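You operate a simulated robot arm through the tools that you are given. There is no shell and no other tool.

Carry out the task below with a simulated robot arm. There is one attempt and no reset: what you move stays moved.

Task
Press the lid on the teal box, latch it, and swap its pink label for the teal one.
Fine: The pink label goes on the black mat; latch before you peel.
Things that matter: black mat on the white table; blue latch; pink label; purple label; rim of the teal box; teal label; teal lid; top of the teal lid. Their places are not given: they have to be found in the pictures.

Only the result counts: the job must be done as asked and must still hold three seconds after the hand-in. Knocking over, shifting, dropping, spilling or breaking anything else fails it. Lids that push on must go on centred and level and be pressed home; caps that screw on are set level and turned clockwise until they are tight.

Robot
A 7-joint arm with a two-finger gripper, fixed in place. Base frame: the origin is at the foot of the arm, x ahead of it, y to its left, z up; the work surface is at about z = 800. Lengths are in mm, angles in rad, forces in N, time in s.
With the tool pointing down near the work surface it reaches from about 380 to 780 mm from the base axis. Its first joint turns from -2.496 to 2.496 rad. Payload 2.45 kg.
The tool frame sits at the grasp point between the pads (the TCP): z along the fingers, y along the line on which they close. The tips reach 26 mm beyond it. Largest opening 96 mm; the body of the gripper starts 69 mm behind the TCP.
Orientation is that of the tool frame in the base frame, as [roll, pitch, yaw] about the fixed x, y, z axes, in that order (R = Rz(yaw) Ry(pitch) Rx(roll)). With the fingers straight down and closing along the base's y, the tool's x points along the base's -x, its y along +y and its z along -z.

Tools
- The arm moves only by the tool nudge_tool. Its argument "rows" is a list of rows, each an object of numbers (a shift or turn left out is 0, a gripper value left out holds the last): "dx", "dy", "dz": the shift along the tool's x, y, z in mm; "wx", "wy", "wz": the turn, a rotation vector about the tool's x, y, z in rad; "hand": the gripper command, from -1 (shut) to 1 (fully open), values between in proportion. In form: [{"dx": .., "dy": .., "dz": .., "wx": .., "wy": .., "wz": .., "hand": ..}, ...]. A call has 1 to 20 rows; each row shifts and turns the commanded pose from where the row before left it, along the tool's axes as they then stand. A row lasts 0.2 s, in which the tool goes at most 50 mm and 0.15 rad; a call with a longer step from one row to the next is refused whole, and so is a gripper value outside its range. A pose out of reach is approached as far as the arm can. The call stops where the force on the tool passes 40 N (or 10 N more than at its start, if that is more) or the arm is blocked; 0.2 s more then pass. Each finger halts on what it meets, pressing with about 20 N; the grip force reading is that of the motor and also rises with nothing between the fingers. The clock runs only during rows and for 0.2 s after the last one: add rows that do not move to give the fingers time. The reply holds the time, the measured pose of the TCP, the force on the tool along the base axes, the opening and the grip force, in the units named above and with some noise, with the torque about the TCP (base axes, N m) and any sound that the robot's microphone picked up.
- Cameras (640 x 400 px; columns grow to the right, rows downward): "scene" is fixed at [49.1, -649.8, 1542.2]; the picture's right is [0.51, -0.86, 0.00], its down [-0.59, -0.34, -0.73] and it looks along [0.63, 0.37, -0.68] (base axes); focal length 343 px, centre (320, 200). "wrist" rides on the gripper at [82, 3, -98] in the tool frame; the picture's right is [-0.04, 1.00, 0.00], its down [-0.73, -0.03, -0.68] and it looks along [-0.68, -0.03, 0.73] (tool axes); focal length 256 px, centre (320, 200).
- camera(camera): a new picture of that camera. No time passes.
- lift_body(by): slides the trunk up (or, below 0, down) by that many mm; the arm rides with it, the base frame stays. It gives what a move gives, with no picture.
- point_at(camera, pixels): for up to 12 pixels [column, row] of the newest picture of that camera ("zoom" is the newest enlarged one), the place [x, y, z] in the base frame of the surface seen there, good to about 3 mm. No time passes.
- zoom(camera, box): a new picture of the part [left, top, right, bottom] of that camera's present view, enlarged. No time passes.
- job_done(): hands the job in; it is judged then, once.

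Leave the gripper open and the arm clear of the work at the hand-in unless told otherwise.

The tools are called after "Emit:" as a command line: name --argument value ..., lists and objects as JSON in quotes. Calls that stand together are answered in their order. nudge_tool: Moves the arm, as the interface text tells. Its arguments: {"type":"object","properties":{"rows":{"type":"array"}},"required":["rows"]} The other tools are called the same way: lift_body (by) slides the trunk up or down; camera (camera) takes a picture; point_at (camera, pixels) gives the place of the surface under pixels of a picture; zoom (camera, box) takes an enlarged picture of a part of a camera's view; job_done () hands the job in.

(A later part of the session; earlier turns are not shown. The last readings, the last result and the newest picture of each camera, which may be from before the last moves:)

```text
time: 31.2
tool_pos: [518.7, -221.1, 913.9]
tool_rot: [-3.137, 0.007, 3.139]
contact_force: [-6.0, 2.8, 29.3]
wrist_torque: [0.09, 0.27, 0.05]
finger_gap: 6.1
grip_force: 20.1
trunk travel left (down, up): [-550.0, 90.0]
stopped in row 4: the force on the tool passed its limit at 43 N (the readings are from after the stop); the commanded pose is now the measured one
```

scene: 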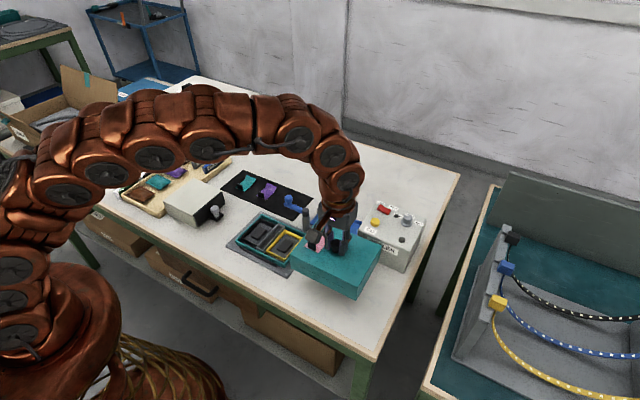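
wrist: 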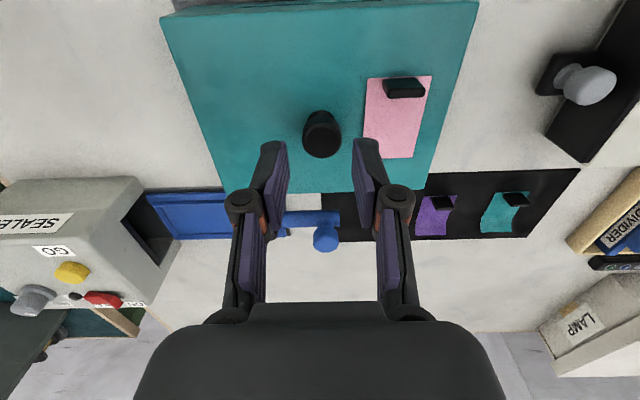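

I pressed at over 40 N; the domed knob spread the fingers a little. I'll check the lid height now.

Emit:
camera --camera "wrist"

Emit:
point_at --camera "wrist" --pixels '[[190, 40], [450, 30], [410, 175], [235, 180], [320, 40], [210, 100], [445, 90], [320, 80], [250, 60], [400, 50], [230, 140], [350, 60]]'

Emit:
zoom --camera "scene" --box '[215, 190, 345, 280]'

Emit:
point_at --camera "zoom" --pixels '[[110, 185], [335, 285], [450, 157], [200, 210], [400, 200], [250, 240], [350, 150], [420, 170], [340, 345], [110, 225], [160, 220], [300, 260]]'

```text
taken
```

wrist: 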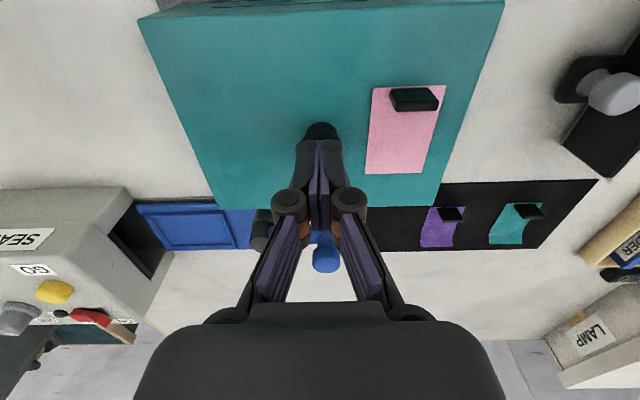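

```text
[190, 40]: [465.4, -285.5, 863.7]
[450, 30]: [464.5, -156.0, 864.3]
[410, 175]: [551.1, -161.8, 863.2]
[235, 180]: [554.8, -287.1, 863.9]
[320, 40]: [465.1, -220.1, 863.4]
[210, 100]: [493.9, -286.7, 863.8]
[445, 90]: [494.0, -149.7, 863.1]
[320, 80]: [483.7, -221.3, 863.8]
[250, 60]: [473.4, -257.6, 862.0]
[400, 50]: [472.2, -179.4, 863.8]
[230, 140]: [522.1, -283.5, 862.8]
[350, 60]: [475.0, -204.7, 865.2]
```

```text
4.44 times, centred on (280, 235) of scene
```

zoom: 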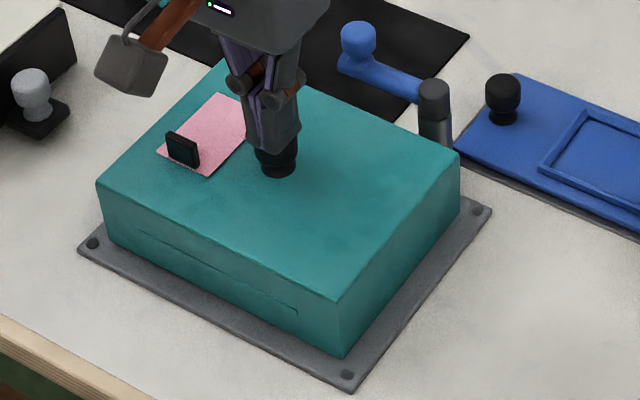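

```text
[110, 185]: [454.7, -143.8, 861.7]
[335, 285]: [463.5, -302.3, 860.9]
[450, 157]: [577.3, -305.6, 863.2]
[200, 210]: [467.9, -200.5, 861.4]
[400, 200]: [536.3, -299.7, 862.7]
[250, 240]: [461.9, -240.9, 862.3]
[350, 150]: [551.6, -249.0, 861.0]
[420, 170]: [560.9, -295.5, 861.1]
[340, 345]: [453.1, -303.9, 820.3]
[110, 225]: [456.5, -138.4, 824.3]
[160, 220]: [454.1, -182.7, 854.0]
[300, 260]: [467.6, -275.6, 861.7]
```

The lid top is unchanged at about 863 after 43 N, so it's bottomed out. I'll back off slightly and look closely at the lid's lower edge against the plate for any gap.

Emit:
nudge_tool --rows '[{"dz": -10}, {"dz": -20}, {"dz": -20}, {}]'

Emit:
zoom --camera "scene" --box '[265, 235, 313, 265]'

Emit:
zoom --camera "scene" --box '[225, 225, 273, 255]'

Emit:
zoom --camera "scene" --box '[285, 215, 333, 245]'

```text
time: 32.2
tool_pos: [519.5, -222.3, 963.1]
tool_rot: [-3.139, 0.004, 3.14]
contact_force: [0.2, 0.2, -0.4]
wrist_torque: [0.0, -0.02, 0.01]
finger_gap: 0.1
grip_force: 19.8
trunk travel left (down, up): [-550.0, 90.0]
```

```text
13.33 times, centred on (289, 250) of scene
```

zoom: 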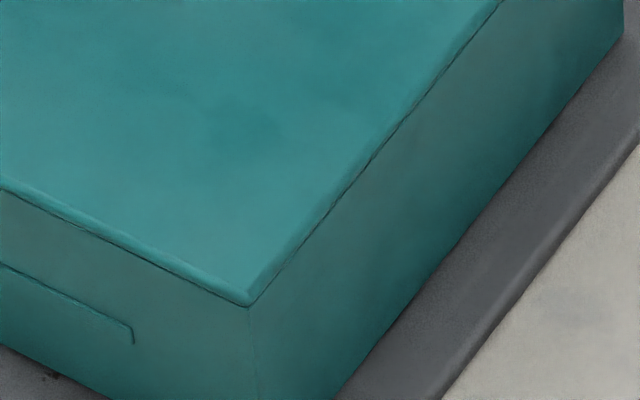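

```text
13.33 times, centred on (249, 240) of scene
```

zoom: 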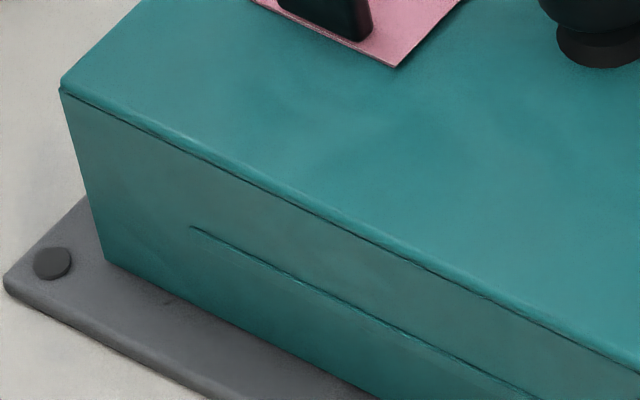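

```text
13.33 times, centred on (309, 230) of scene
```

zoom: 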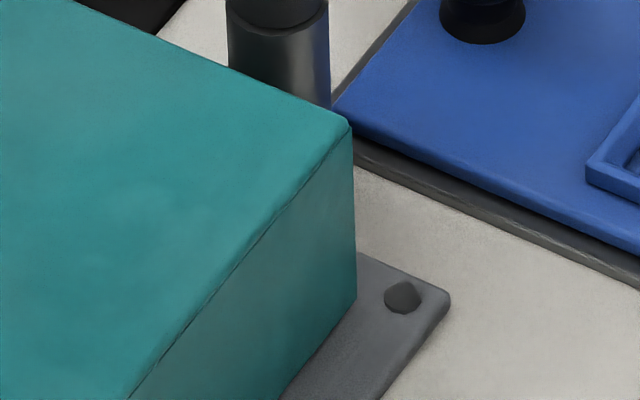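

The lid looks flush on the plate with no gap. Next comes the latch, so I'll look at it closely from both cameras.

Emit:
zoom --camera "scene" --box '[270, 180, 334, 220]'

Emit:
camera --camera "wrist"

```text
10.00 times, centred on (302, 200) of scene
```

zoom: 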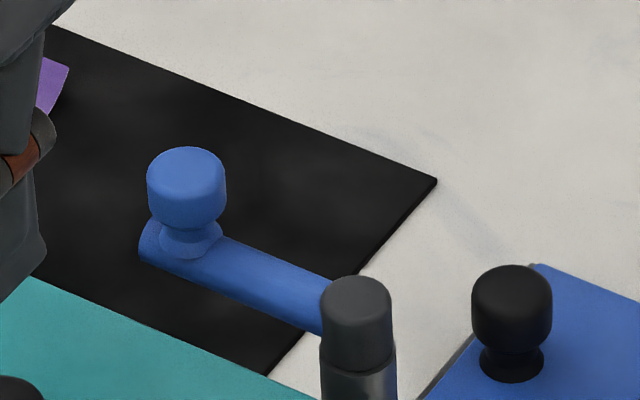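

```text
taken
```

wrist: 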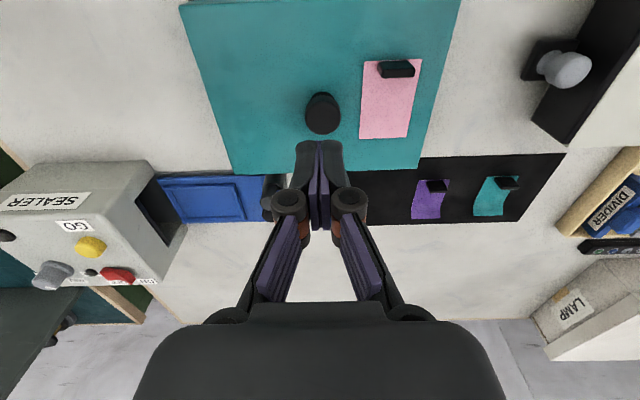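

I'll query the latch knob, arm and post in the scene zoom.

Emit:
point_at --camera "zoom" --pixels '[[187, 160], [187, 175], [155, 195], [220, 195], [187, 210], [187, 235], [155, 250], [250, 265], [300, 290], [357, 290], [357, 310], [330, 320]]'

```text
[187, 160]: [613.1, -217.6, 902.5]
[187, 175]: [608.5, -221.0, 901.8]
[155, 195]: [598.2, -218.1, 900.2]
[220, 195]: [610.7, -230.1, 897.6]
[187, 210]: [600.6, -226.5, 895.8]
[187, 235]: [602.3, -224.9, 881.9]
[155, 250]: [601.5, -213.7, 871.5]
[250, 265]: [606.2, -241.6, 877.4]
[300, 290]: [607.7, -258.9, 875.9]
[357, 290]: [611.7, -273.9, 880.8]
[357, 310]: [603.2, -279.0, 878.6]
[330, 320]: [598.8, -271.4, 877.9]
```

The latch knob head is about 20 mm wide at (606.5, -220.5) with its top at z 903. The post is at about (607, -276.5), so the radius is about 56 mm. I'll raise, then turn the tool 90° clockwise (seen from above) so the fingers close along x.

Emit:
nudge_tool --rows '[{"dz": -30, "hand": -0.1}, {"wz": 0.14}, {"wz": 0.14}, {"wz": 0.14}, {"wz": 0.14}, {"wz": 0.14}, {"wz": 0.14}, {"wz": 0.14}, {"wz": 0.14}, {"wz": 0.14}, {"wz": 0.14}, {"wz": 0.14}, {"wz": 0.031}, {}, {}]'

Emit:
camera --camera "wrist"

```text
time: 35.4
tool_pos: [520.3, -221.0, 992.4]
tool_rot: [3.138, 0.004, 1.569]
contact_force: [1.5, 0.0, -0.3]
wrist_torque: [0.02, 0.0, 0.02]
finger_gap: 43.0
grip_force: 0.0
trunk travel left (down, up): [-550.0, 90.0]
```

```text
taken
```

wrist: 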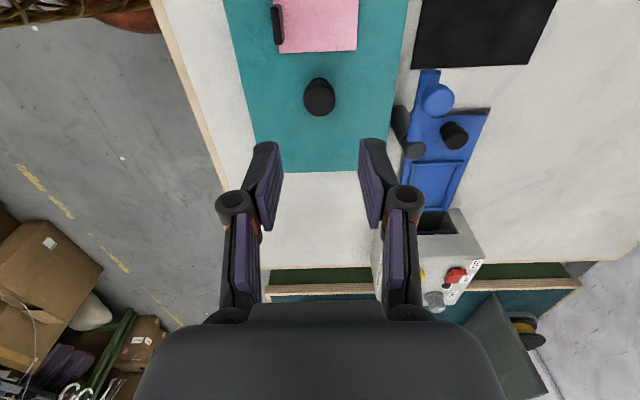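

The turn worked. I'll move over the latch knob (+86 mm in base x), still at z 992.

Emit:
nudge_tool --rows '[{"dy": 30}, {"dy": 30}, {"dy": 26}, {}, {}]'

Emit:
camera --camera "wrist"

```text
time: 36.6
tool_pos: [605.0, -222.2, 992.5]
tool_rot: [3.137, 0.003, 1.569]
contact_force: [-1.2, 0.4, -0.2]
wrist_torque: [-0.03, -0.02, -0.02]
finger_gap: 43.0
grip_force: 0.0
trunk travel left (down, up): [-550.0, 90.0]
```

```text
taken
```

wrist: 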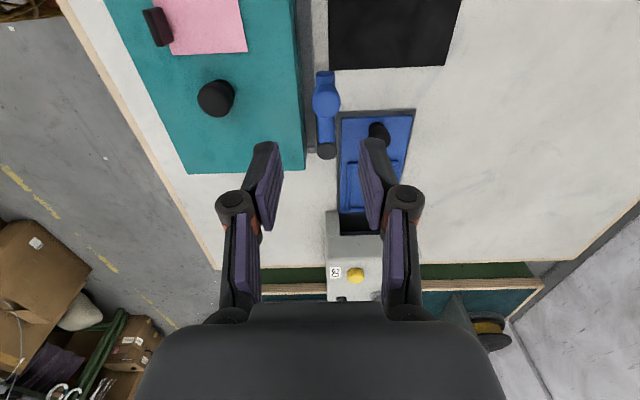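

I'll zoom on the latch from this view.

Emit:
zoom --camera "wrist" --box '[270, 60, 390, 170]'

```text
3.64 times, centred on (330, 115) of wrist
```

zoom: 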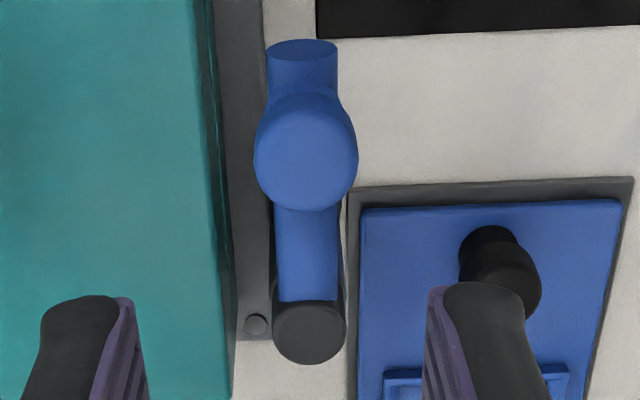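

Emit:
point_at --camera "zoom" --pixels '[[260, 155], [353, 155], [306, 120], [306, 200], [306, 155], [306, 240], [309, 285], [309, 310], [309, 330], [309, 355], [302, 60], [280, 250]]'

```text
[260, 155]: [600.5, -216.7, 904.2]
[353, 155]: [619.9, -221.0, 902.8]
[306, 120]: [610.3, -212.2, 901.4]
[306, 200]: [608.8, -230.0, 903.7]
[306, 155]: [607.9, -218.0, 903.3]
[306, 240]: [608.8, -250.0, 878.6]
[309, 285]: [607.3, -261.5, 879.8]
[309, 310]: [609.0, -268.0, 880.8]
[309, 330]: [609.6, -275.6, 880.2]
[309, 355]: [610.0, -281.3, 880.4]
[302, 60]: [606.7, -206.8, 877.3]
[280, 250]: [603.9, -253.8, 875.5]
```

The knob centre is about (609.5, -221) and the post about (609.5, -275). I'll align and descend until the tips are just above the arm (arm top 879, tips about 883).

Emit:
nudge_tool --rows '[{"dy": 4, "dx": 1}, {"dz": 30}, {"dz": 30}, {"dz": 15}, {"dz": 8}, {}, {}]'

Emit:
camera --camera "wrist"

Emit:
zoom --camera "scene" --box '[260, 170, 340, 220]'

```text
time: 38.2
tool_pos: [608.1, -222.9, 910.0]
tool_rot: [3.139, 0.0, 1.57]
contact_force: [-0.5, 1.0, -0.6]
wrist_torque: [-0.01, 0.02, 0.03]
finger_gap: 43.5
grip_force: 0.0
trunk travel left (down, up): [-550.0, 90.0]
```

```text
taken
```

wrist: 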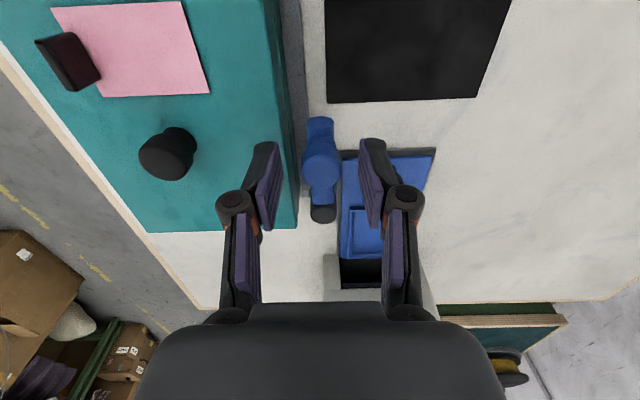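

```text
8.00 times, centred on (300, 195) of scene
```

zoom: 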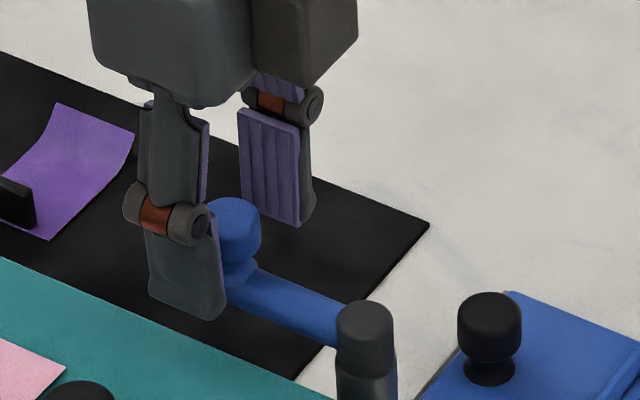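

The latch knob sits between the fingers. I'll close on it.

Emit:
nudge_tool --rows '[{"hand": -1}, {"hand": -1}, {"hand": -1}, {"hand": -1}, {"hand": -1}]'

Emit:
camera --camera "wrist"

```text
time: 39.4
tool_pos: [609.8, -223.0, 909.7]
tool_rot: [3.139, 0.001, 1.569]
contact_force: [-0.9, 0.2, 0.3]
wrist_torque: [-0.02, 0.05, 0.01]
finger_gap: 21.0
grip_force: 44.2
trunk travel left (down, up): [-550.0, 90.0]
```

```text
taken
```

wrist: 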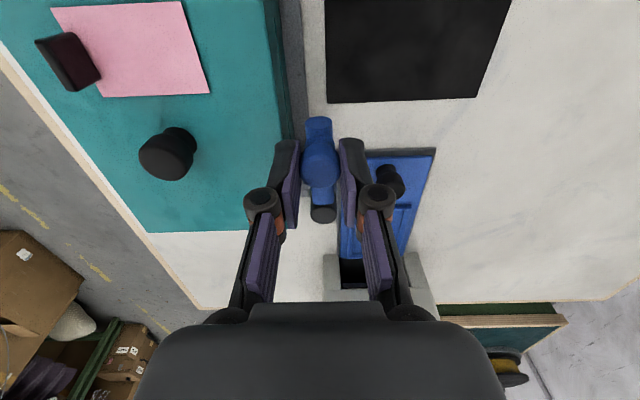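

I'm holding the latch knob, gap 21 mm. I'll swing it counterclockwise about the post toward the lid, alternating small turns and chord moves. First about 30°.

Emit:
nudge_tool --rows '[{"wz": -0.065}, {"dy": -6.9}, {"wz": -0.13}, {"dy": -6.9}, {"wz": -0.13}, {"dy": -6.9}, {"wz": -0.13}, {"dy": -6.9}, {"wz": -0.065}, {}]'

Emit:
camera --camera "wrist"

Emit:
zoom --camera "scene" --box '[240, 170, 340, 235]'

```text
time: 41.6
tool_pos: [581.6, -227.5, 909.7]
tool_rot: [3.139, 0.004, 2.089]
contact_force: [-8.9, 3.7, 2.7]
wrist_torque: [0.14, 0.29, -0.3]
finger_gap: 20.8
grip_force: 44.9
trunk travel left (down, up): [-550.0, 90.0]
```

```text
taken
```

wrist: 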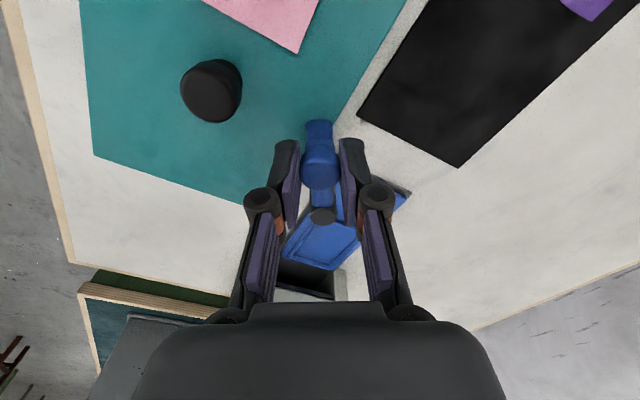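

```text
6.15 times, centred on (290, 202) of scene
```

zoom: 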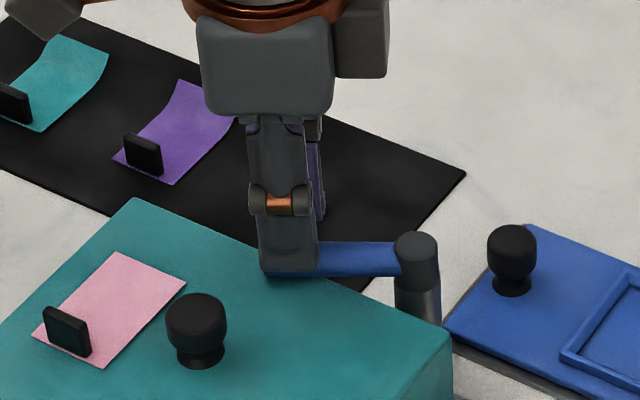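

The latch follows. There's a small outward radial force of about 8 N, so my radius was slightly short. I'll ease outward 0.8 mm and continue with a slightly larger radius.

Emit:
nudge_tool --rows '[{"dx": 0.8}, {"wz": -0.065}, {"dy": -7.0}, {"wz": -0.13}, {"dy": -7.0}, {"wz": -0.13}, {"dy": -7.0}, {"wz": -0.13}, {"dy": -7.0}, {"wz": -0.065}, {}]'

Emit:
camera --camera "wrist"

Emit:
zoom --camera "scene" --box '[240, 170, 340, 235]'

```text
time: 44.0
tool_pos: [563.0, -246.6, 909.5]
tool_rot: [3.141, 0.006, 2.609]
contact_force: [-0.1, -1.5, 9.4]
wrist_torque: [0.11, 0.22, -0.1]
finger_gap: 20.9
grip_force: 45.3
trunk travel left (down, up): [-550.0, 90.0]
```

```text
taken
```

wrist: 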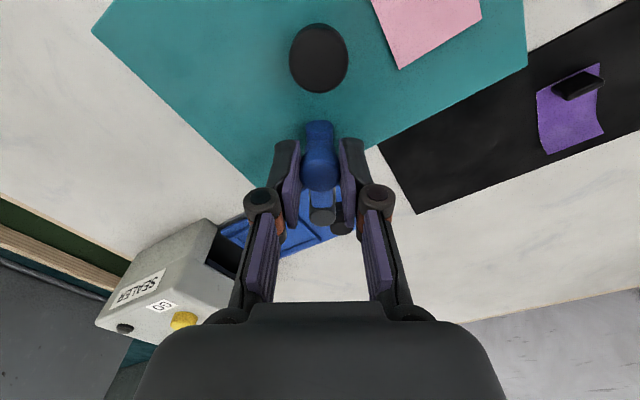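

```text
6.15 times, centred on (290, 202) of scene
```

zoom: 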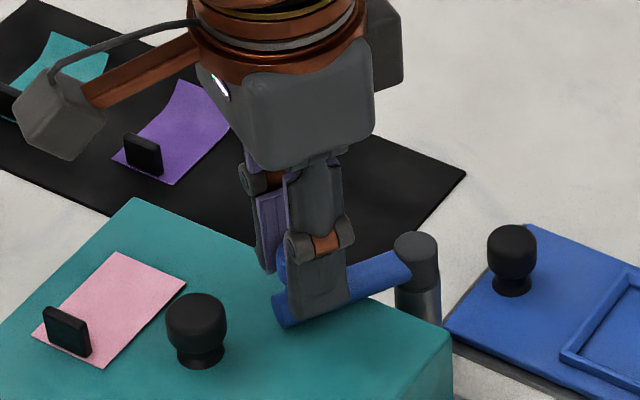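

The latch is at about 60° with the arm now over the lid. I'll continue another 30°.

Emit:
nudge_tool --rows '[{"dz": -0.5}, {"wz": -0.065}, {"dy": -7.0}, {"wz": -0.13}, {"dy": -7.0}, {"wz": -0.13}, {"dy": -7.0}, {"wz": -0.13}, {"dy": -7.0}, {"wz": -0.065}, {}]'

Emit:
camera --camera "wrist"

Emit:
zoom --camera "scene" --box '[240, 170, 340, 235]'

```text
time: 46.4
tool_pos: [556.0, -273.7, 908.7]
tool_rot: [-3.14, 0.004, 3.129]
contact_force: [-3.1, 1.5, -13.7]
wrist_torque: [0.1, -0.14, -0.24]
finger_gap: 21.0
grip_force: 45.6
trunk travel left (down, up): [-550.0, 90.0]
```

```text
taken
```

wrist: 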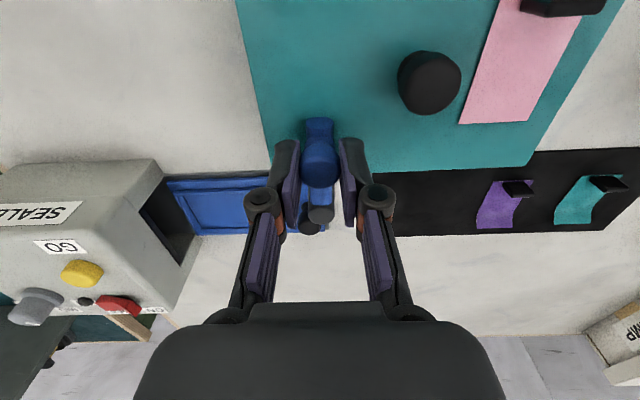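

```text
6.15 times, centred on (290, 202) of scene
```

zoom: 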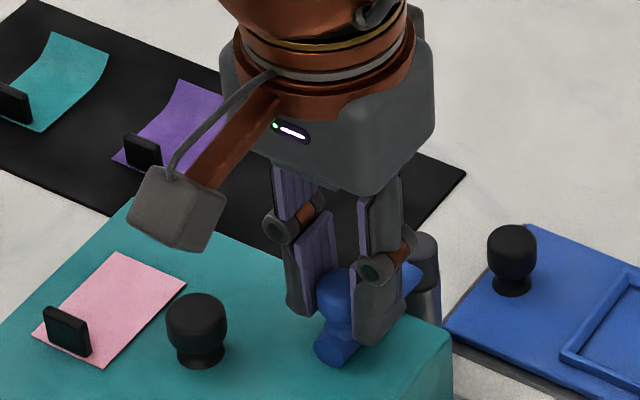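

The arm now points straight across the lid at about 90°. I'll ease the vertical pull and go a little further to find the end stop.

Emit:
nudge_tool --rows '[{"dz": 0.7}, {"wz": -0.04}, {"dy": -4.3}, {"wz": -0.04}, {}]'

```text
time: 47.6
tool_pos: [556.5, -274.9, 908.4]
tool_rot: [-3.139, 0.006, -3.072]
contact_force: [16.7, 31.7, 15.1]
wrist_torque: [0.76, -0.17, 0.06]
finger_gap: 20.9
grip_force: 45.1
trunk travel left (down, up): [-550.0, 90.0]
```

I feel a solid stop with 32 N in +y, so the latch is at its end. I'll relieve the load, then open the fingers a little to release the knob and rise.

Emit:
nudge_tool --rows '[{"dy": 2.5}, {}, {"hand": -0.2}, {"hand": -0.2}, {"hand": -0.2}, {}]'

Emit:
camera --camera "wrist"

```text
time: 49.0
tool_pos: [555.3, -276.0, 908.8]
tool_rot: [-3.14, 0.002, -3.074]
contact_force: [-1.0, 0.9, 0.2]
wrist_torque: [-0.03, -0.01, 0.0]
finger_gap: 38.3
grip_force: 0.1
trunk travel left (down, up): [-550.0, 90.0]
```

```text
taken
```

wrist: 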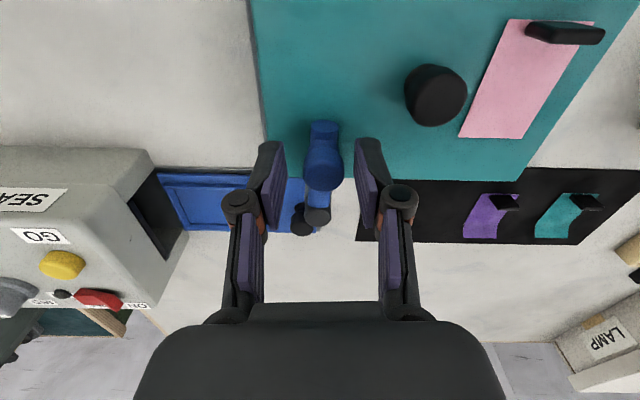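

Released, and the latch stays over the lid. I'll rise and inspect the latch.

Emit:
nudge_tool --rows '[{"dz": -20}, {"dz": -30}, {"dz": -30}, {}]'

Emit:
zoom --camera "scene" --box '[220, 170, 340, 270]'

Emit:
camera --camera "wrist"

```text
time: 50.0
tool_pos: [555.1, -272.7, 990.6]
tool_rot: [-3.14, 0.003, -3.074]
contact_force: [0.2, 0.9, 0.3]
wrist_torque: [-0.01, -0.03, -0.01]
finger_gap: 38.5
grip_force: 0.0
trunk travel left (down, up): [-550.0, 90.0]
```

```text
4.00 times, centred on (280, 220) of scene
```

zoom: 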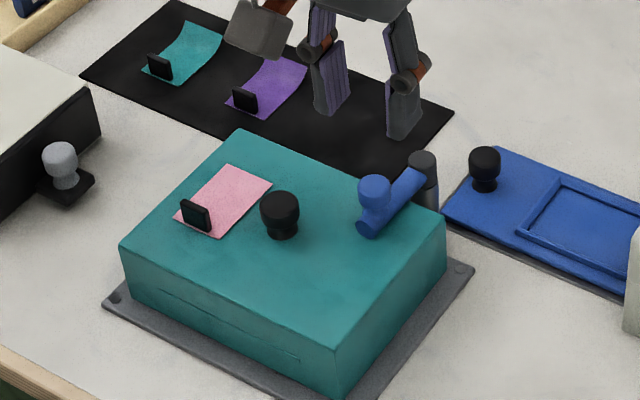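

```text
taken
```

wrist: 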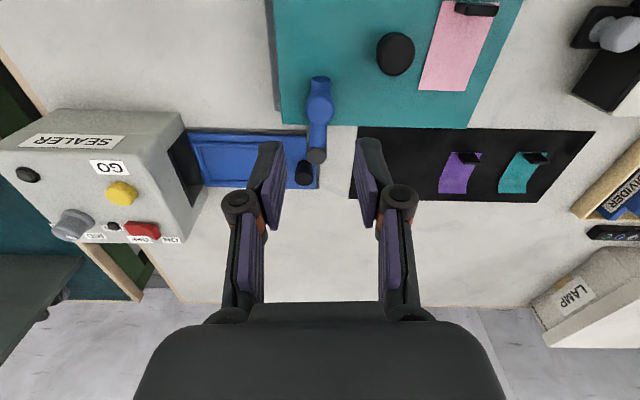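

The latch lies over the lid. I'll check its position and the lid height once more, then measure the pink label.

Emit:
point_at --camera "zoom" --pixels '[[374, 185], [374, 195], [374, 218], [365, 228], [410, 180], [422, 160], [150, 240], [330, 335], [438, 215], [250, 290], [240, 135], [330, 280]]'

Emit:
zoom --camera "scene" --box '[255, 205, 303, 235]'

Emit:
point_at --camera "zoom" --pixels '[[122, 210], [200, 235], [130, 250], [180, 260], [150, 200], [200, 210], [110, 215], [230, 270], [245, 90], [370, 150], [185, 290], [300, 180]]'

```text
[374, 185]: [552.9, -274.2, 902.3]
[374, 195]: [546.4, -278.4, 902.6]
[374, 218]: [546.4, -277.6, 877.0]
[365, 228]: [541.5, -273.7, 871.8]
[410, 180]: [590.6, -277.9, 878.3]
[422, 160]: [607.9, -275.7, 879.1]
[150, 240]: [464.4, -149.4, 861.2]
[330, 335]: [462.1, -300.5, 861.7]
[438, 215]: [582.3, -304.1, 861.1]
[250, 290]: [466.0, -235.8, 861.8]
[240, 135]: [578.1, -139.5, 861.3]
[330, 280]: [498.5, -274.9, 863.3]
```

```text
13.33 times, centred on (279, 220) of scene
```

zoom: 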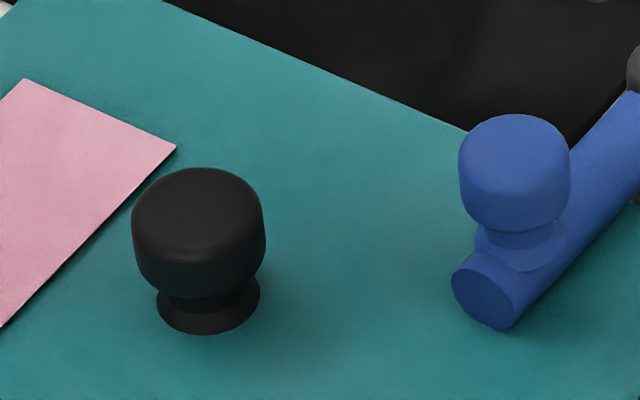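

```text
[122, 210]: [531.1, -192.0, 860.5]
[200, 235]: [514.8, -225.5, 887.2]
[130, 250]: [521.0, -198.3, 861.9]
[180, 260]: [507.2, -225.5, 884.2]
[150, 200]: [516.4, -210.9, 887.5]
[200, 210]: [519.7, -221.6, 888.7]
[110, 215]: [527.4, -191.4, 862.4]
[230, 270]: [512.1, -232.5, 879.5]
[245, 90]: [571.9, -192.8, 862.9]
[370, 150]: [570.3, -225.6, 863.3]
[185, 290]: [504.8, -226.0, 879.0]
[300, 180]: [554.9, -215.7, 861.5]
```

The latch is closed at 90° with its knob at (551, -276), and the lid is still level. Now I'll inspect the pink label and tab, and the labels on the mat.

Emit:
zoom --camera "scene" --box '[250, 205, 298, 235]'

Emit:
zoom --camera "scene" --box '[225, 165, 305, 215]'

Emit:
zoom --camera "wrist" --box '[400, 0, 640, 210]'

```text
13.33 times, centred on (274, 220) of scene
```

zoom: 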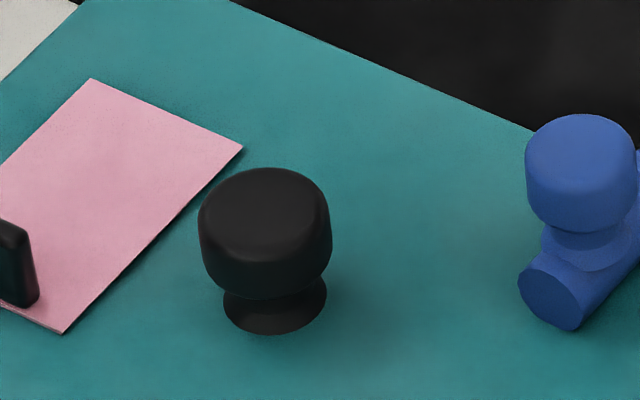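

```text
8.00 times, centred on (265, 190) of scene
```

zoom: 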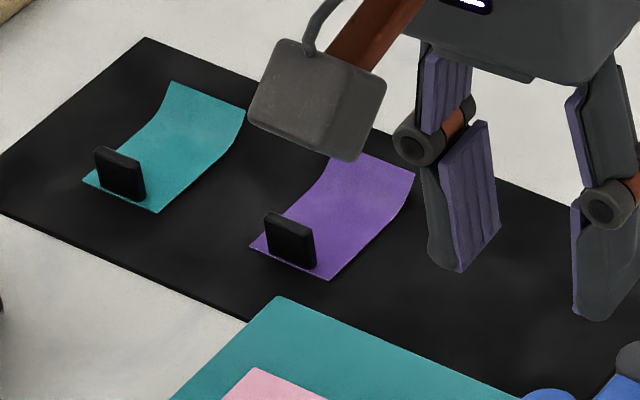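

```text
1.90 times, centred on (520, 105) of wrist
```

zoom: 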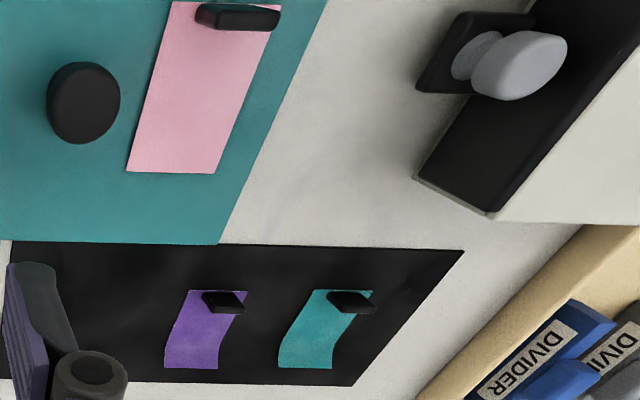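

The mat labels lie with tabs toward the robot and their far ends curling up. I'll measure the mat corners and the teal and purple labels with their tabs.

Emit:
point_at --camera "zoom" --pixels '[[15, 245], [460, 253], [352, 384], [120, 380], [205, 292], [240, 292], [222, 302], [312, 292], [370, 292], [350, 300], [330, 366], [282, 364]]'

Emit:
zoom --camera "scene" --box '[225, 165, 305, 215]'

Emit:
point_at --camera "zoom" --pixels '[[145, 40], [3, 210], [245, 320], [120, 160], [120, 185], [100, 175], [140, 190], [172, 90], [240, 115], [160, 208], [88, 178], [155, 175]]'

```text
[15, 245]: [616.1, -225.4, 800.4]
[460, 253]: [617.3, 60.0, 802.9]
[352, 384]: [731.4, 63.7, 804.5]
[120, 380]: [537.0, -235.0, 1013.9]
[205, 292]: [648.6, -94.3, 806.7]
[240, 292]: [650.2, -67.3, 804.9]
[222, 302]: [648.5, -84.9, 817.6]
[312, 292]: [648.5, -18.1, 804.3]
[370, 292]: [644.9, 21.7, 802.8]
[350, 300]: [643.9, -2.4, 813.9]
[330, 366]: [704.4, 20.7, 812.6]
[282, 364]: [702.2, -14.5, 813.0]
```

```text
8.00 times, centred on (265, 190) of scene
```

zoom: 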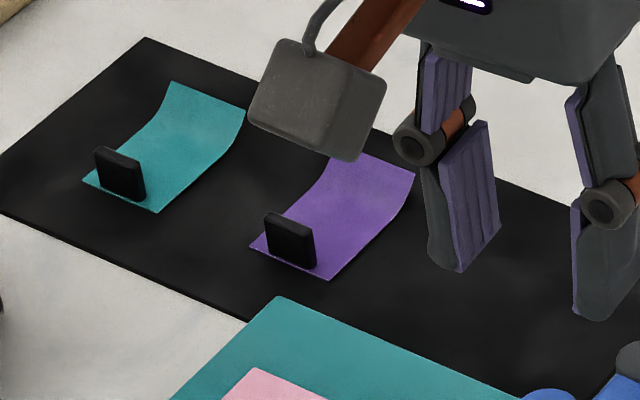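

```text
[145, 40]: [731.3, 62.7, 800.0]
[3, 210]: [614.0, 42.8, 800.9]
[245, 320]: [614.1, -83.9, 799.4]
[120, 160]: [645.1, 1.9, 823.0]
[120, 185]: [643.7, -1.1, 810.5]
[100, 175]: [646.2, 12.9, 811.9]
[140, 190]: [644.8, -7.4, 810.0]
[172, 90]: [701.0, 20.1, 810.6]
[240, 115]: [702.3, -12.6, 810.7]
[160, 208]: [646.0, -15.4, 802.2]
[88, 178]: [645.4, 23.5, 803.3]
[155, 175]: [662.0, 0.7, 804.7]
```

The mat spans x 614–731. The teal label is at x 645–702, y -16 to 22, with its tab at about (646, 2). There's free mat space around y -165 for the pink label. I'll turn the tool so the fingers close along x again and move above the pink tab.

Emit:
nudge_tool --rows '[{"wz": 0.1365}, {"wz": 0.1365}, {"wz": 0.1365}, {"wz": 0.1365}, {"wz": 0.1365}, {"wz": 0.1365}, {"wz": 0.1365}, {"wz": 0.1365}, {"wz": 0.1365}, {"wz": 0.1365}, {"wz": 0.1365}, {"wz": 0.1365}, {}, {"dx": 35, "dy": -20}, {"dx": 35, "dy": -20}, {"dx": 32, "dy": -22}, {}, {}]'

Emit:
camera --camera "wrist"

```text
time: 53.8
tool_pos: [492.7, -171.2, 987.9]
tool_rot: [3.138, 0.001, 1.57]
contact_force: [0.2, -0.3, -0.6]
wrist_torque: [0.04, 0.0, -0.02]
finger_gap: 38.3
grip_force: 0.0
trunk travel left (down, up): [-550.0, 90.0]
```

```text
taken
```

wrist: 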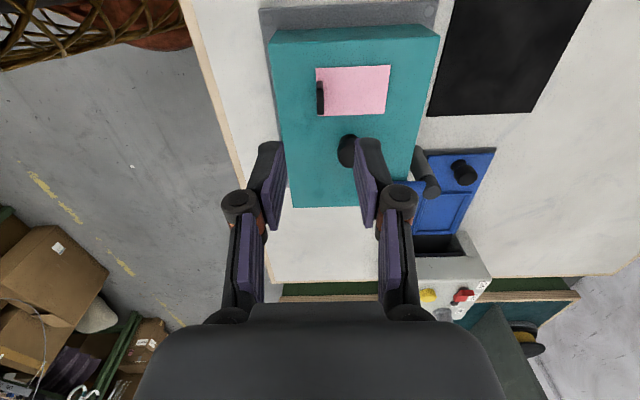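

I'll zoom on the pink label and tab, plus the mat corner for its extent.

Emit:
zoom --camera "wrist" --box '[270, 30, 430, 150]'

Emit:
point_at --camera "wrist" --pixels '[[430, 112], [530, 108], [437, 90], [350, 150]]'

```text
3.33 times, centred on (350, 90) of wrist
```

zoom: 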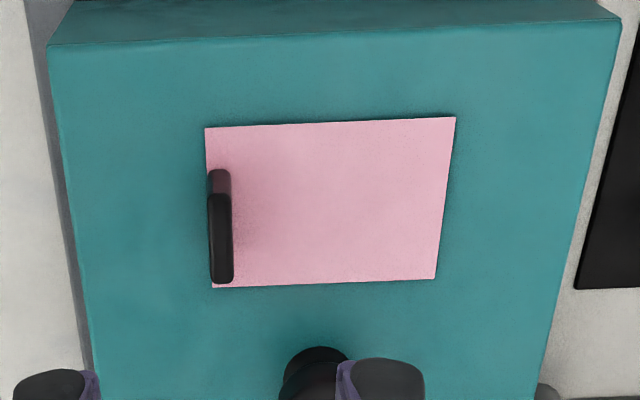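

```text
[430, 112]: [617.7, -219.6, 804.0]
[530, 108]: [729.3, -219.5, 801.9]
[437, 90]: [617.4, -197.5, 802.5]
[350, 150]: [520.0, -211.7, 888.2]
```

Emit:
point_at --camera "zoom" --pixels '[[208, 132], [453, 120], [434, 277], [214, 285], [211, 230], [220, 230], [230, 230], [220, 200], [222, 275], [220, 180], [214, 260], [228, 260]]'

```text
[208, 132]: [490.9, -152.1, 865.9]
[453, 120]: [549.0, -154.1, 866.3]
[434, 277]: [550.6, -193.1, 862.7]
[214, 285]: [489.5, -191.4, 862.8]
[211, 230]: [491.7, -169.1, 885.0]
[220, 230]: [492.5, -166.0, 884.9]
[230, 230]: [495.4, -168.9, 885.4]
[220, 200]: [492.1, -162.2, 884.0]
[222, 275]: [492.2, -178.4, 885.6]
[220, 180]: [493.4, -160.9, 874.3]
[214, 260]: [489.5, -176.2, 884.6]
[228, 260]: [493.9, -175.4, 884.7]
```

The pink label spans x 490–550, y -192 to -153, and its tab is centred at (492.7, -171) with its top at z 885. The tool is right above it, so I'll descend with a narrower opening.

Emit:
nudge_tool --rows '[{"hand": -0.4, "dz": 30}, {"dz": 30}, {"dz": 20}, {"dz": 8}, {}, {}]'

Emit:
camera --camera "wrist"

Emit:
zoom --camera "scene" --box '[235, 185, 315, 235]'

```text
time: 55.2
tool_pos: [495.5, -171.9, 900.7]
tool_rot: [3.138, 0.0, 1.571]
contact_force: [0.2, 0.1, 0.4]
wrist_torque: [0.01, 0.0, 0.01]
finger_gap: 29.0
grip_force: 0.1
trunk travel left (down, up): [-550.0, 90.0]
```

```text
taken
```

wrist: 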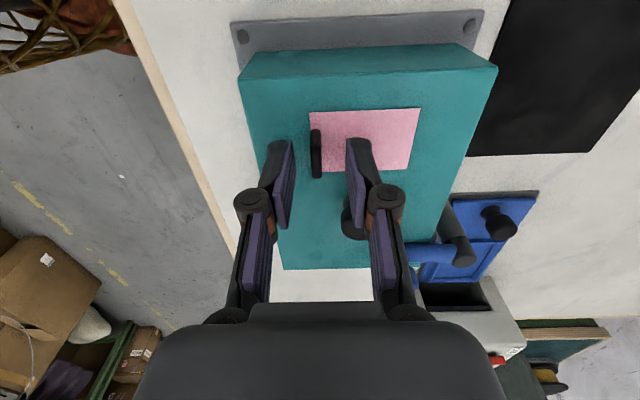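

```text
8.00 times, centred on (275, 210) of scene
```

zoom: 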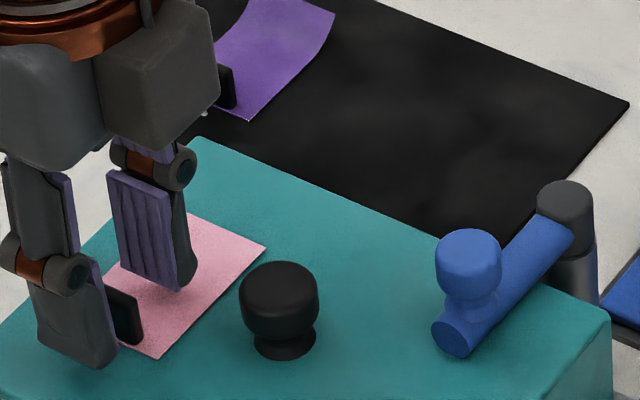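

The tab is between the fingers. I'll lower 8 mm more, leaving the tips about 3–4 mm above the lid, and close.

Emit:
nudge_tool --rows '[{"dz": 4}, {"dz": 3.5}, {}, {"hand": -1}, {"hand": -1}, {"hand": -1}, {"hand": -1}, {"hand": -1}]'

Emit:
camera --camera "wrist"

```text
time: 57.0
tool_pos: [494.0, -171.7, 894.2]
tool_rot: [3.139, 0.001, 1.571]
contact_force: [-1.0, 0.2, -0.3]
wrist_torque: [-0.01, 0.03, 0.03]
finger_gap: 6.0
grip_force: 19.6
trunk travel left (down, up): [-550.0, 90.0]
```

```text
taken
```

wrist: 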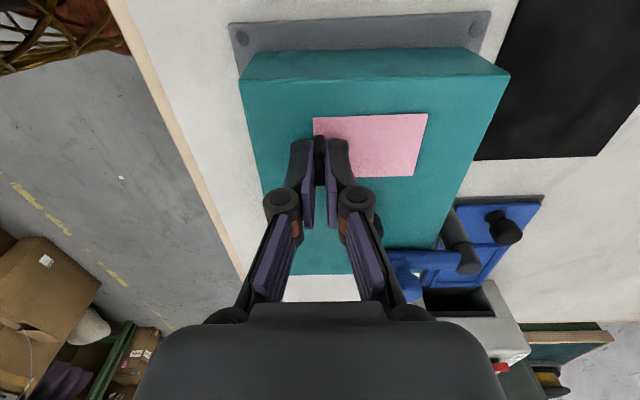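

The tab is gripped (gap 6 mm). I'll start peeling from the tab end, with small upward steps and slight tilt and forward motion, watching the force.

Emit:
nudge_tool --rows '[{"dz": -1, "wx": 0.04}, {"dz": -1, "wx": 0.04, "dy": 0.5}, {"dz": -1.5, "wx": 0.04, "dy": 0.5}, {}, {}]'

Emit:
zoom --camera "scene" --box '[235, 185, 315, 235]'

```text
time: 58.2
tool_pos: [494.9, -172.2, 897.0]
tool_rot: [-3.027, 0.003, 1.572]
contact_force: [0.9, -0.6, 2.1]
wrist_torque: [-0.01, -0.14, -0.04]
finger_gap: 5.9
grip_force: 20.0
trunk travel left (down, up): [-550.0, 90.0]
```

```text
8.00 times, centred on (275, 210) of scene
```

zoom: 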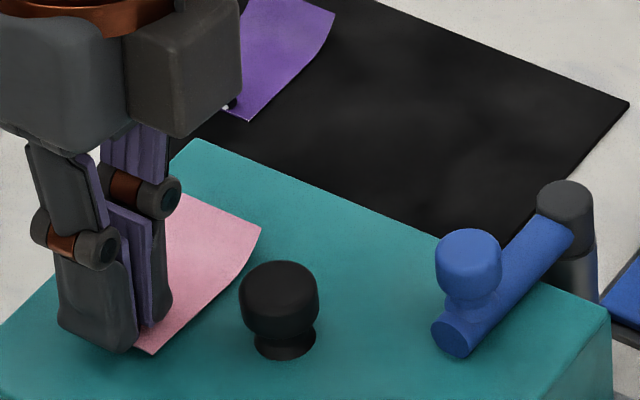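

The label has already curled free of the lid, like the ones on the mat. I'll lift it straight up and remove the tilt.

Emit:
nudge_tool --rows '[{"dz": -6}, {"dz": -8, "wx": -0.06}, {"dz": -10, "wx": -0.06}, {"dz": -15}, {"dz": -15}, {}, {}]'

Emit:
zoom --camera "scene" --box '[215, 150, 335, 240]'

Emit:
camera --camera "wrist"

```text
time: 59.8
tool_pos: [497.6, -173.3, 951.1]
tool_rot: [3.139, 0.002, 1.573]
contact_force: [-0.2, 0.2, -0.2]
wrist_torque: [0.04, -0.02, 0.0]
finger_gap: 6.1
grip_force: 19.8
trunk travel left (down, up): [-550.0, 90.0]
```

```text
4.44 times, centred on (275, 195) of scene
```

zoom: 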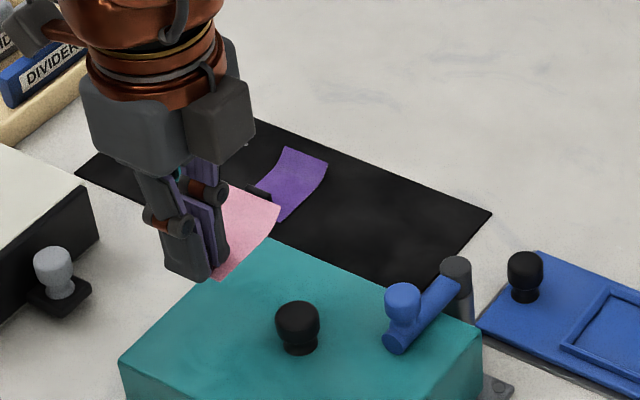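

```text
taken
```

wrist: 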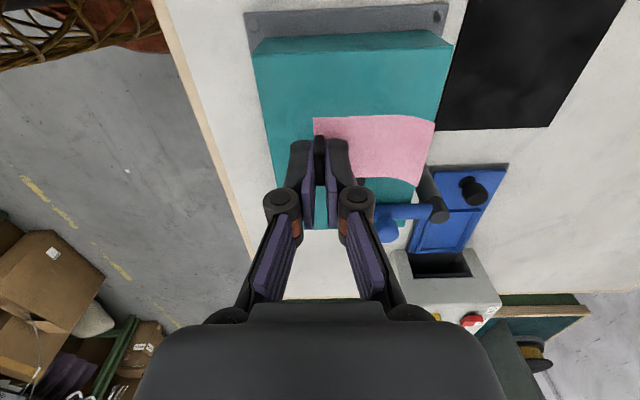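

The pink label is off and held by its tab. I'll carry it over the free part of the mat, with the tab to (645, -162).

Emit:
nudge_tool --rows '[{"dy": 30, "dx": 3}, {"dy": 35, "dx": 3}, {"dy": 35, "dx": 3}, {"dy": 30, "dx": 2}, {"dy": 18}, {}, {}]'

Emit:
camera --camera "wrist"

Emit:
zoom --camera "scene" --box '[215, 140, 335, 230]'

```text
time: 61.4
tool_pos: [646.3, -161.2, 950.6]
tool_rot: [3.138, 0.0, 1.572]
contact_force: [-0.7, -0.6, 0.2]
wrist_torque: [0.01, 0.01, 0.02]
finger_gap: 5.8
grip_force: 20.1
trunk travel left (down, up): [-550.0, 90.0]
```

```text
taken
```

wrist: 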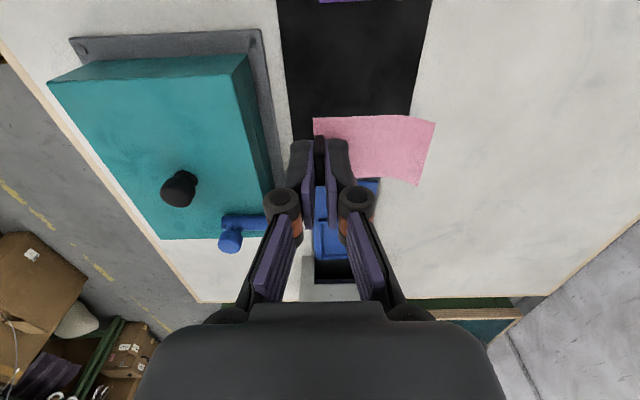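

```text
4.44 times, centred on (275, 185) of scene
```

zoom: 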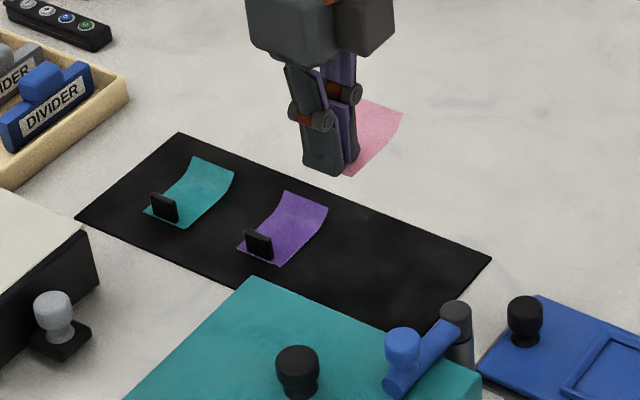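

I'll check the held label's position over the mat before lowering.

Emit:
point_at --camera "wrist" --pixels '[[318, 122], [430, 128], [416, 180], [360, 175], [380, 150], [292, 130], [410, 110], [340, 60], [330, 125], [400, 120]]'

```text
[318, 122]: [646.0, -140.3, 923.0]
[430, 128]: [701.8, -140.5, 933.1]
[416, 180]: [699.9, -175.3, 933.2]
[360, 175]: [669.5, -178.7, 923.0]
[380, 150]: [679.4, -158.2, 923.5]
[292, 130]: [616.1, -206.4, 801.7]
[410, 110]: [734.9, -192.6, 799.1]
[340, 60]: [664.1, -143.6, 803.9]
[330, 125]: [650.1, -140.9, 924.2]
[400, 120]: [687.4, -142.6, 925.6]
```

The label spans x 643–702 and y -179 to -140, well inside the free mat area. I'll lower it, slowly near the end.

Emit:
nudge_tool --rows '[{"dz": 30}, {"dz": 30}, {"dz": 30}, {"dz": 15}, {"dz": 6}, {}, {}]'

Emit:
nudge_tool --rows '[{"dz": 2}, {"dz": 2}, {"dz": 1}, {"dz": 1}, {}]'

Emit:
zoom --camera "scene" --box '[245, 160, 325, 210]'

```text
time: 63.0
tool_pos: [644.9, -160.3, 838.1]
tool_rot: [3.137, -0.001, 1.571]
contact_force: [0.8, 0.0, 0.3]
wrist_torque: [0.0, 0.0, 0.0]
finger_gap: 6.3
grip_force: 19.7
trunk travel left (down, up): [-550.0, 90.0]
```

```text
time: 64.2
tool_pos: [645.2, -160.8, 834.7]
tool_rot: [3.137, 0.001, 1.571]
contact_force: [0.4, -0.2, -0.6]
wrist_torque: [0.0, -0.03, -0.02]
finger_gap: 6.2
grip_force: 19.6
trunk travel left (down, up): [-550.0, 90.0]
```

```text
8.00 times, centred on (285, 185) of scene
```

zoom: 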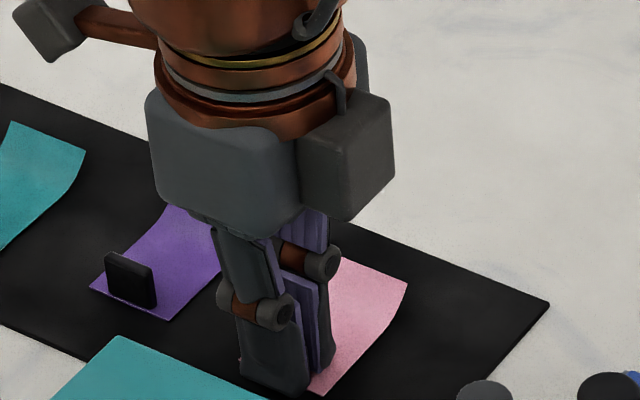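

No contact yet. I'll continue in 1 mm steps.

Emit:
nudge_tool --rows '[{"dz": 1}, {"dz": 1}, {"dz": 1}, {}, {}]'

```text
time: 65.4
tool_pos: [646.1, -160.8, 830.9]
tool_rot: [3.135, 0.004, 1.572]
contact_force: [3.2, 1.2, 18.8]
wrist_torque: [0.07, -0.07, 0.0]
finger_gap: 6.1
grip_force: 19.9
trunk travel left (down, up): [-550.0, 90.0]
```

The label is on the mat (19 N). I'll ease up slightly, open, and lift away.

Emit:
nudge_tool --rows '[{"dz": -0.8}, {}, {"hand": -0.5}, {"hand": -0.5}, {"hand": -0.5}, {}]'

Emit:
nudge_tool --rows '[{"dz": -10}, {"dz": -25}, {"dz": -30}, {"dz": -30}, {"dz": -30}, {}]'

Emit:
camera --camera "wrist"

Emit:
zoom --camera "scene" --box '[215, 150, 335, 230]'

```text
time: 66.8
tool_pos: [646.0, -162.4, 831.0]
tool_rot: [3.136, 0.003, 1.572]
contact_force: [-0.8, 0.0, 0.7]
wrist_torque: [0.0, 0.02, 0.0]
finger_gap: 23.5
grip_force: 0.0
trunk travel left (down, up): [-550.0, 90.0]
```

```text
time: 68.2
tool_pos: [643.8, -158.4, 957.2]
tool_rot: [3.138, 0.001, 1.571]
contact_force: [0.5, -0.3, -0.2]
wrist_torque: [-0.02, -0.02, 0.01]
finger_gap: 23.9
grip_force: 0.1
trunk travel left (down, up): [-550.0, 90.0]
```

```text
taken
```

wrist: 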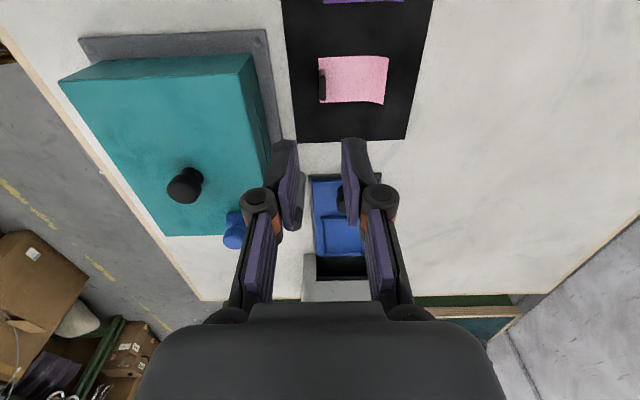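

```text
5.00 times, centred on (275, 190) of scene
```

zoom: 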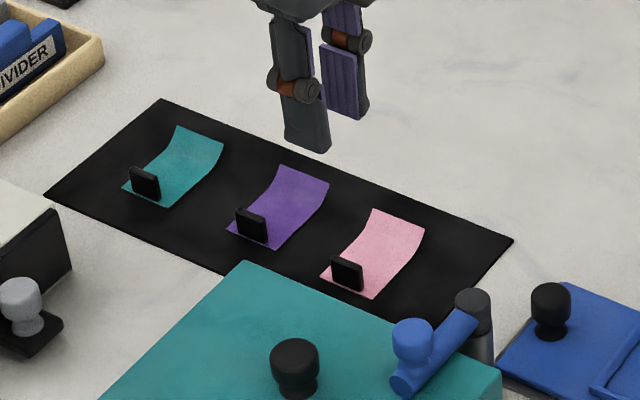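

The pink label lies on the mat beside the purple one. Now I'll move above the teal label's tab, +160 mm in y.

Emit:
nudge_tool --rows '[{"dx": 35}, {"dx": 40}, {"dx": 40}, {"dx": 30}, {"dx": 17, "dy": 2}, {}, {}]'

Emit:
camera --camera "wrist"

```text
time: 69.8
tool_pos: [646.0, -1.9, 956.0]
tool_rot: [3.137, 0.003, 1.57]
contact_force: [1.0, -0.7, 0.2]
wrist_torque: [-0.01, -0.01, 0.02]
finger_gap: 24.2
grip_force: 0.0
trunk travel left (down, up): [-550.0, 90.0]
```

```text
taken
```

wrist: 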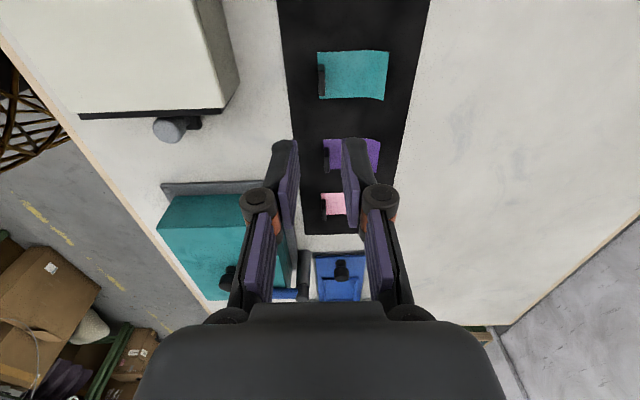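

I'll zoom on the teal label and query its tab.

Emit:
zoom --camera "wrist" --box '[290, 30, 410, 110]'

Emit:
point_at --camera "zoom" --pixels '[[146, 190], [518, 120], [150, 350], [500, 360], [163, 280], [175, 280], [165, 250], [168, 310], [178, 320], [160, 340], [300, 220], [170, 190]]'

```text
5.00 times, centred on (350, 70) of wrist
```

zoom: 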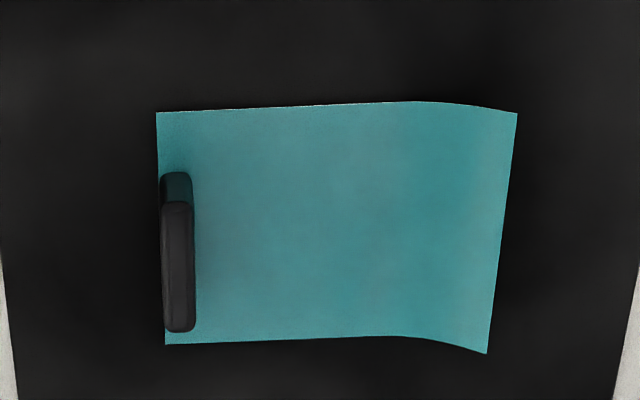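

```text
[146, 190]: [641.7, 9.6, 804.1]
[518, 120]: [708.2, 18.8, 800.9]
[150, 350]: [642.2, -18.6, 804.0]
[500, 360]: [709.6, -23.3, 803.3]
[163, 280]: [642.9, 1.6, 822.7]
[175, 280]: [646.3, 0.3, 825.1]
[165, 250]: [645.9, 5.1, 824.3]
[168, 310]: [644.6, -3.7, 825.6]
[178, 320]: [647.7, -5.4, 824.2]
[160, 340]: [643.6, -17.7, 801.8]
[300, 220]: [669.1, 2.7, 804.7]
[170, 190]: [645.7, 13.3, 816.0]
```

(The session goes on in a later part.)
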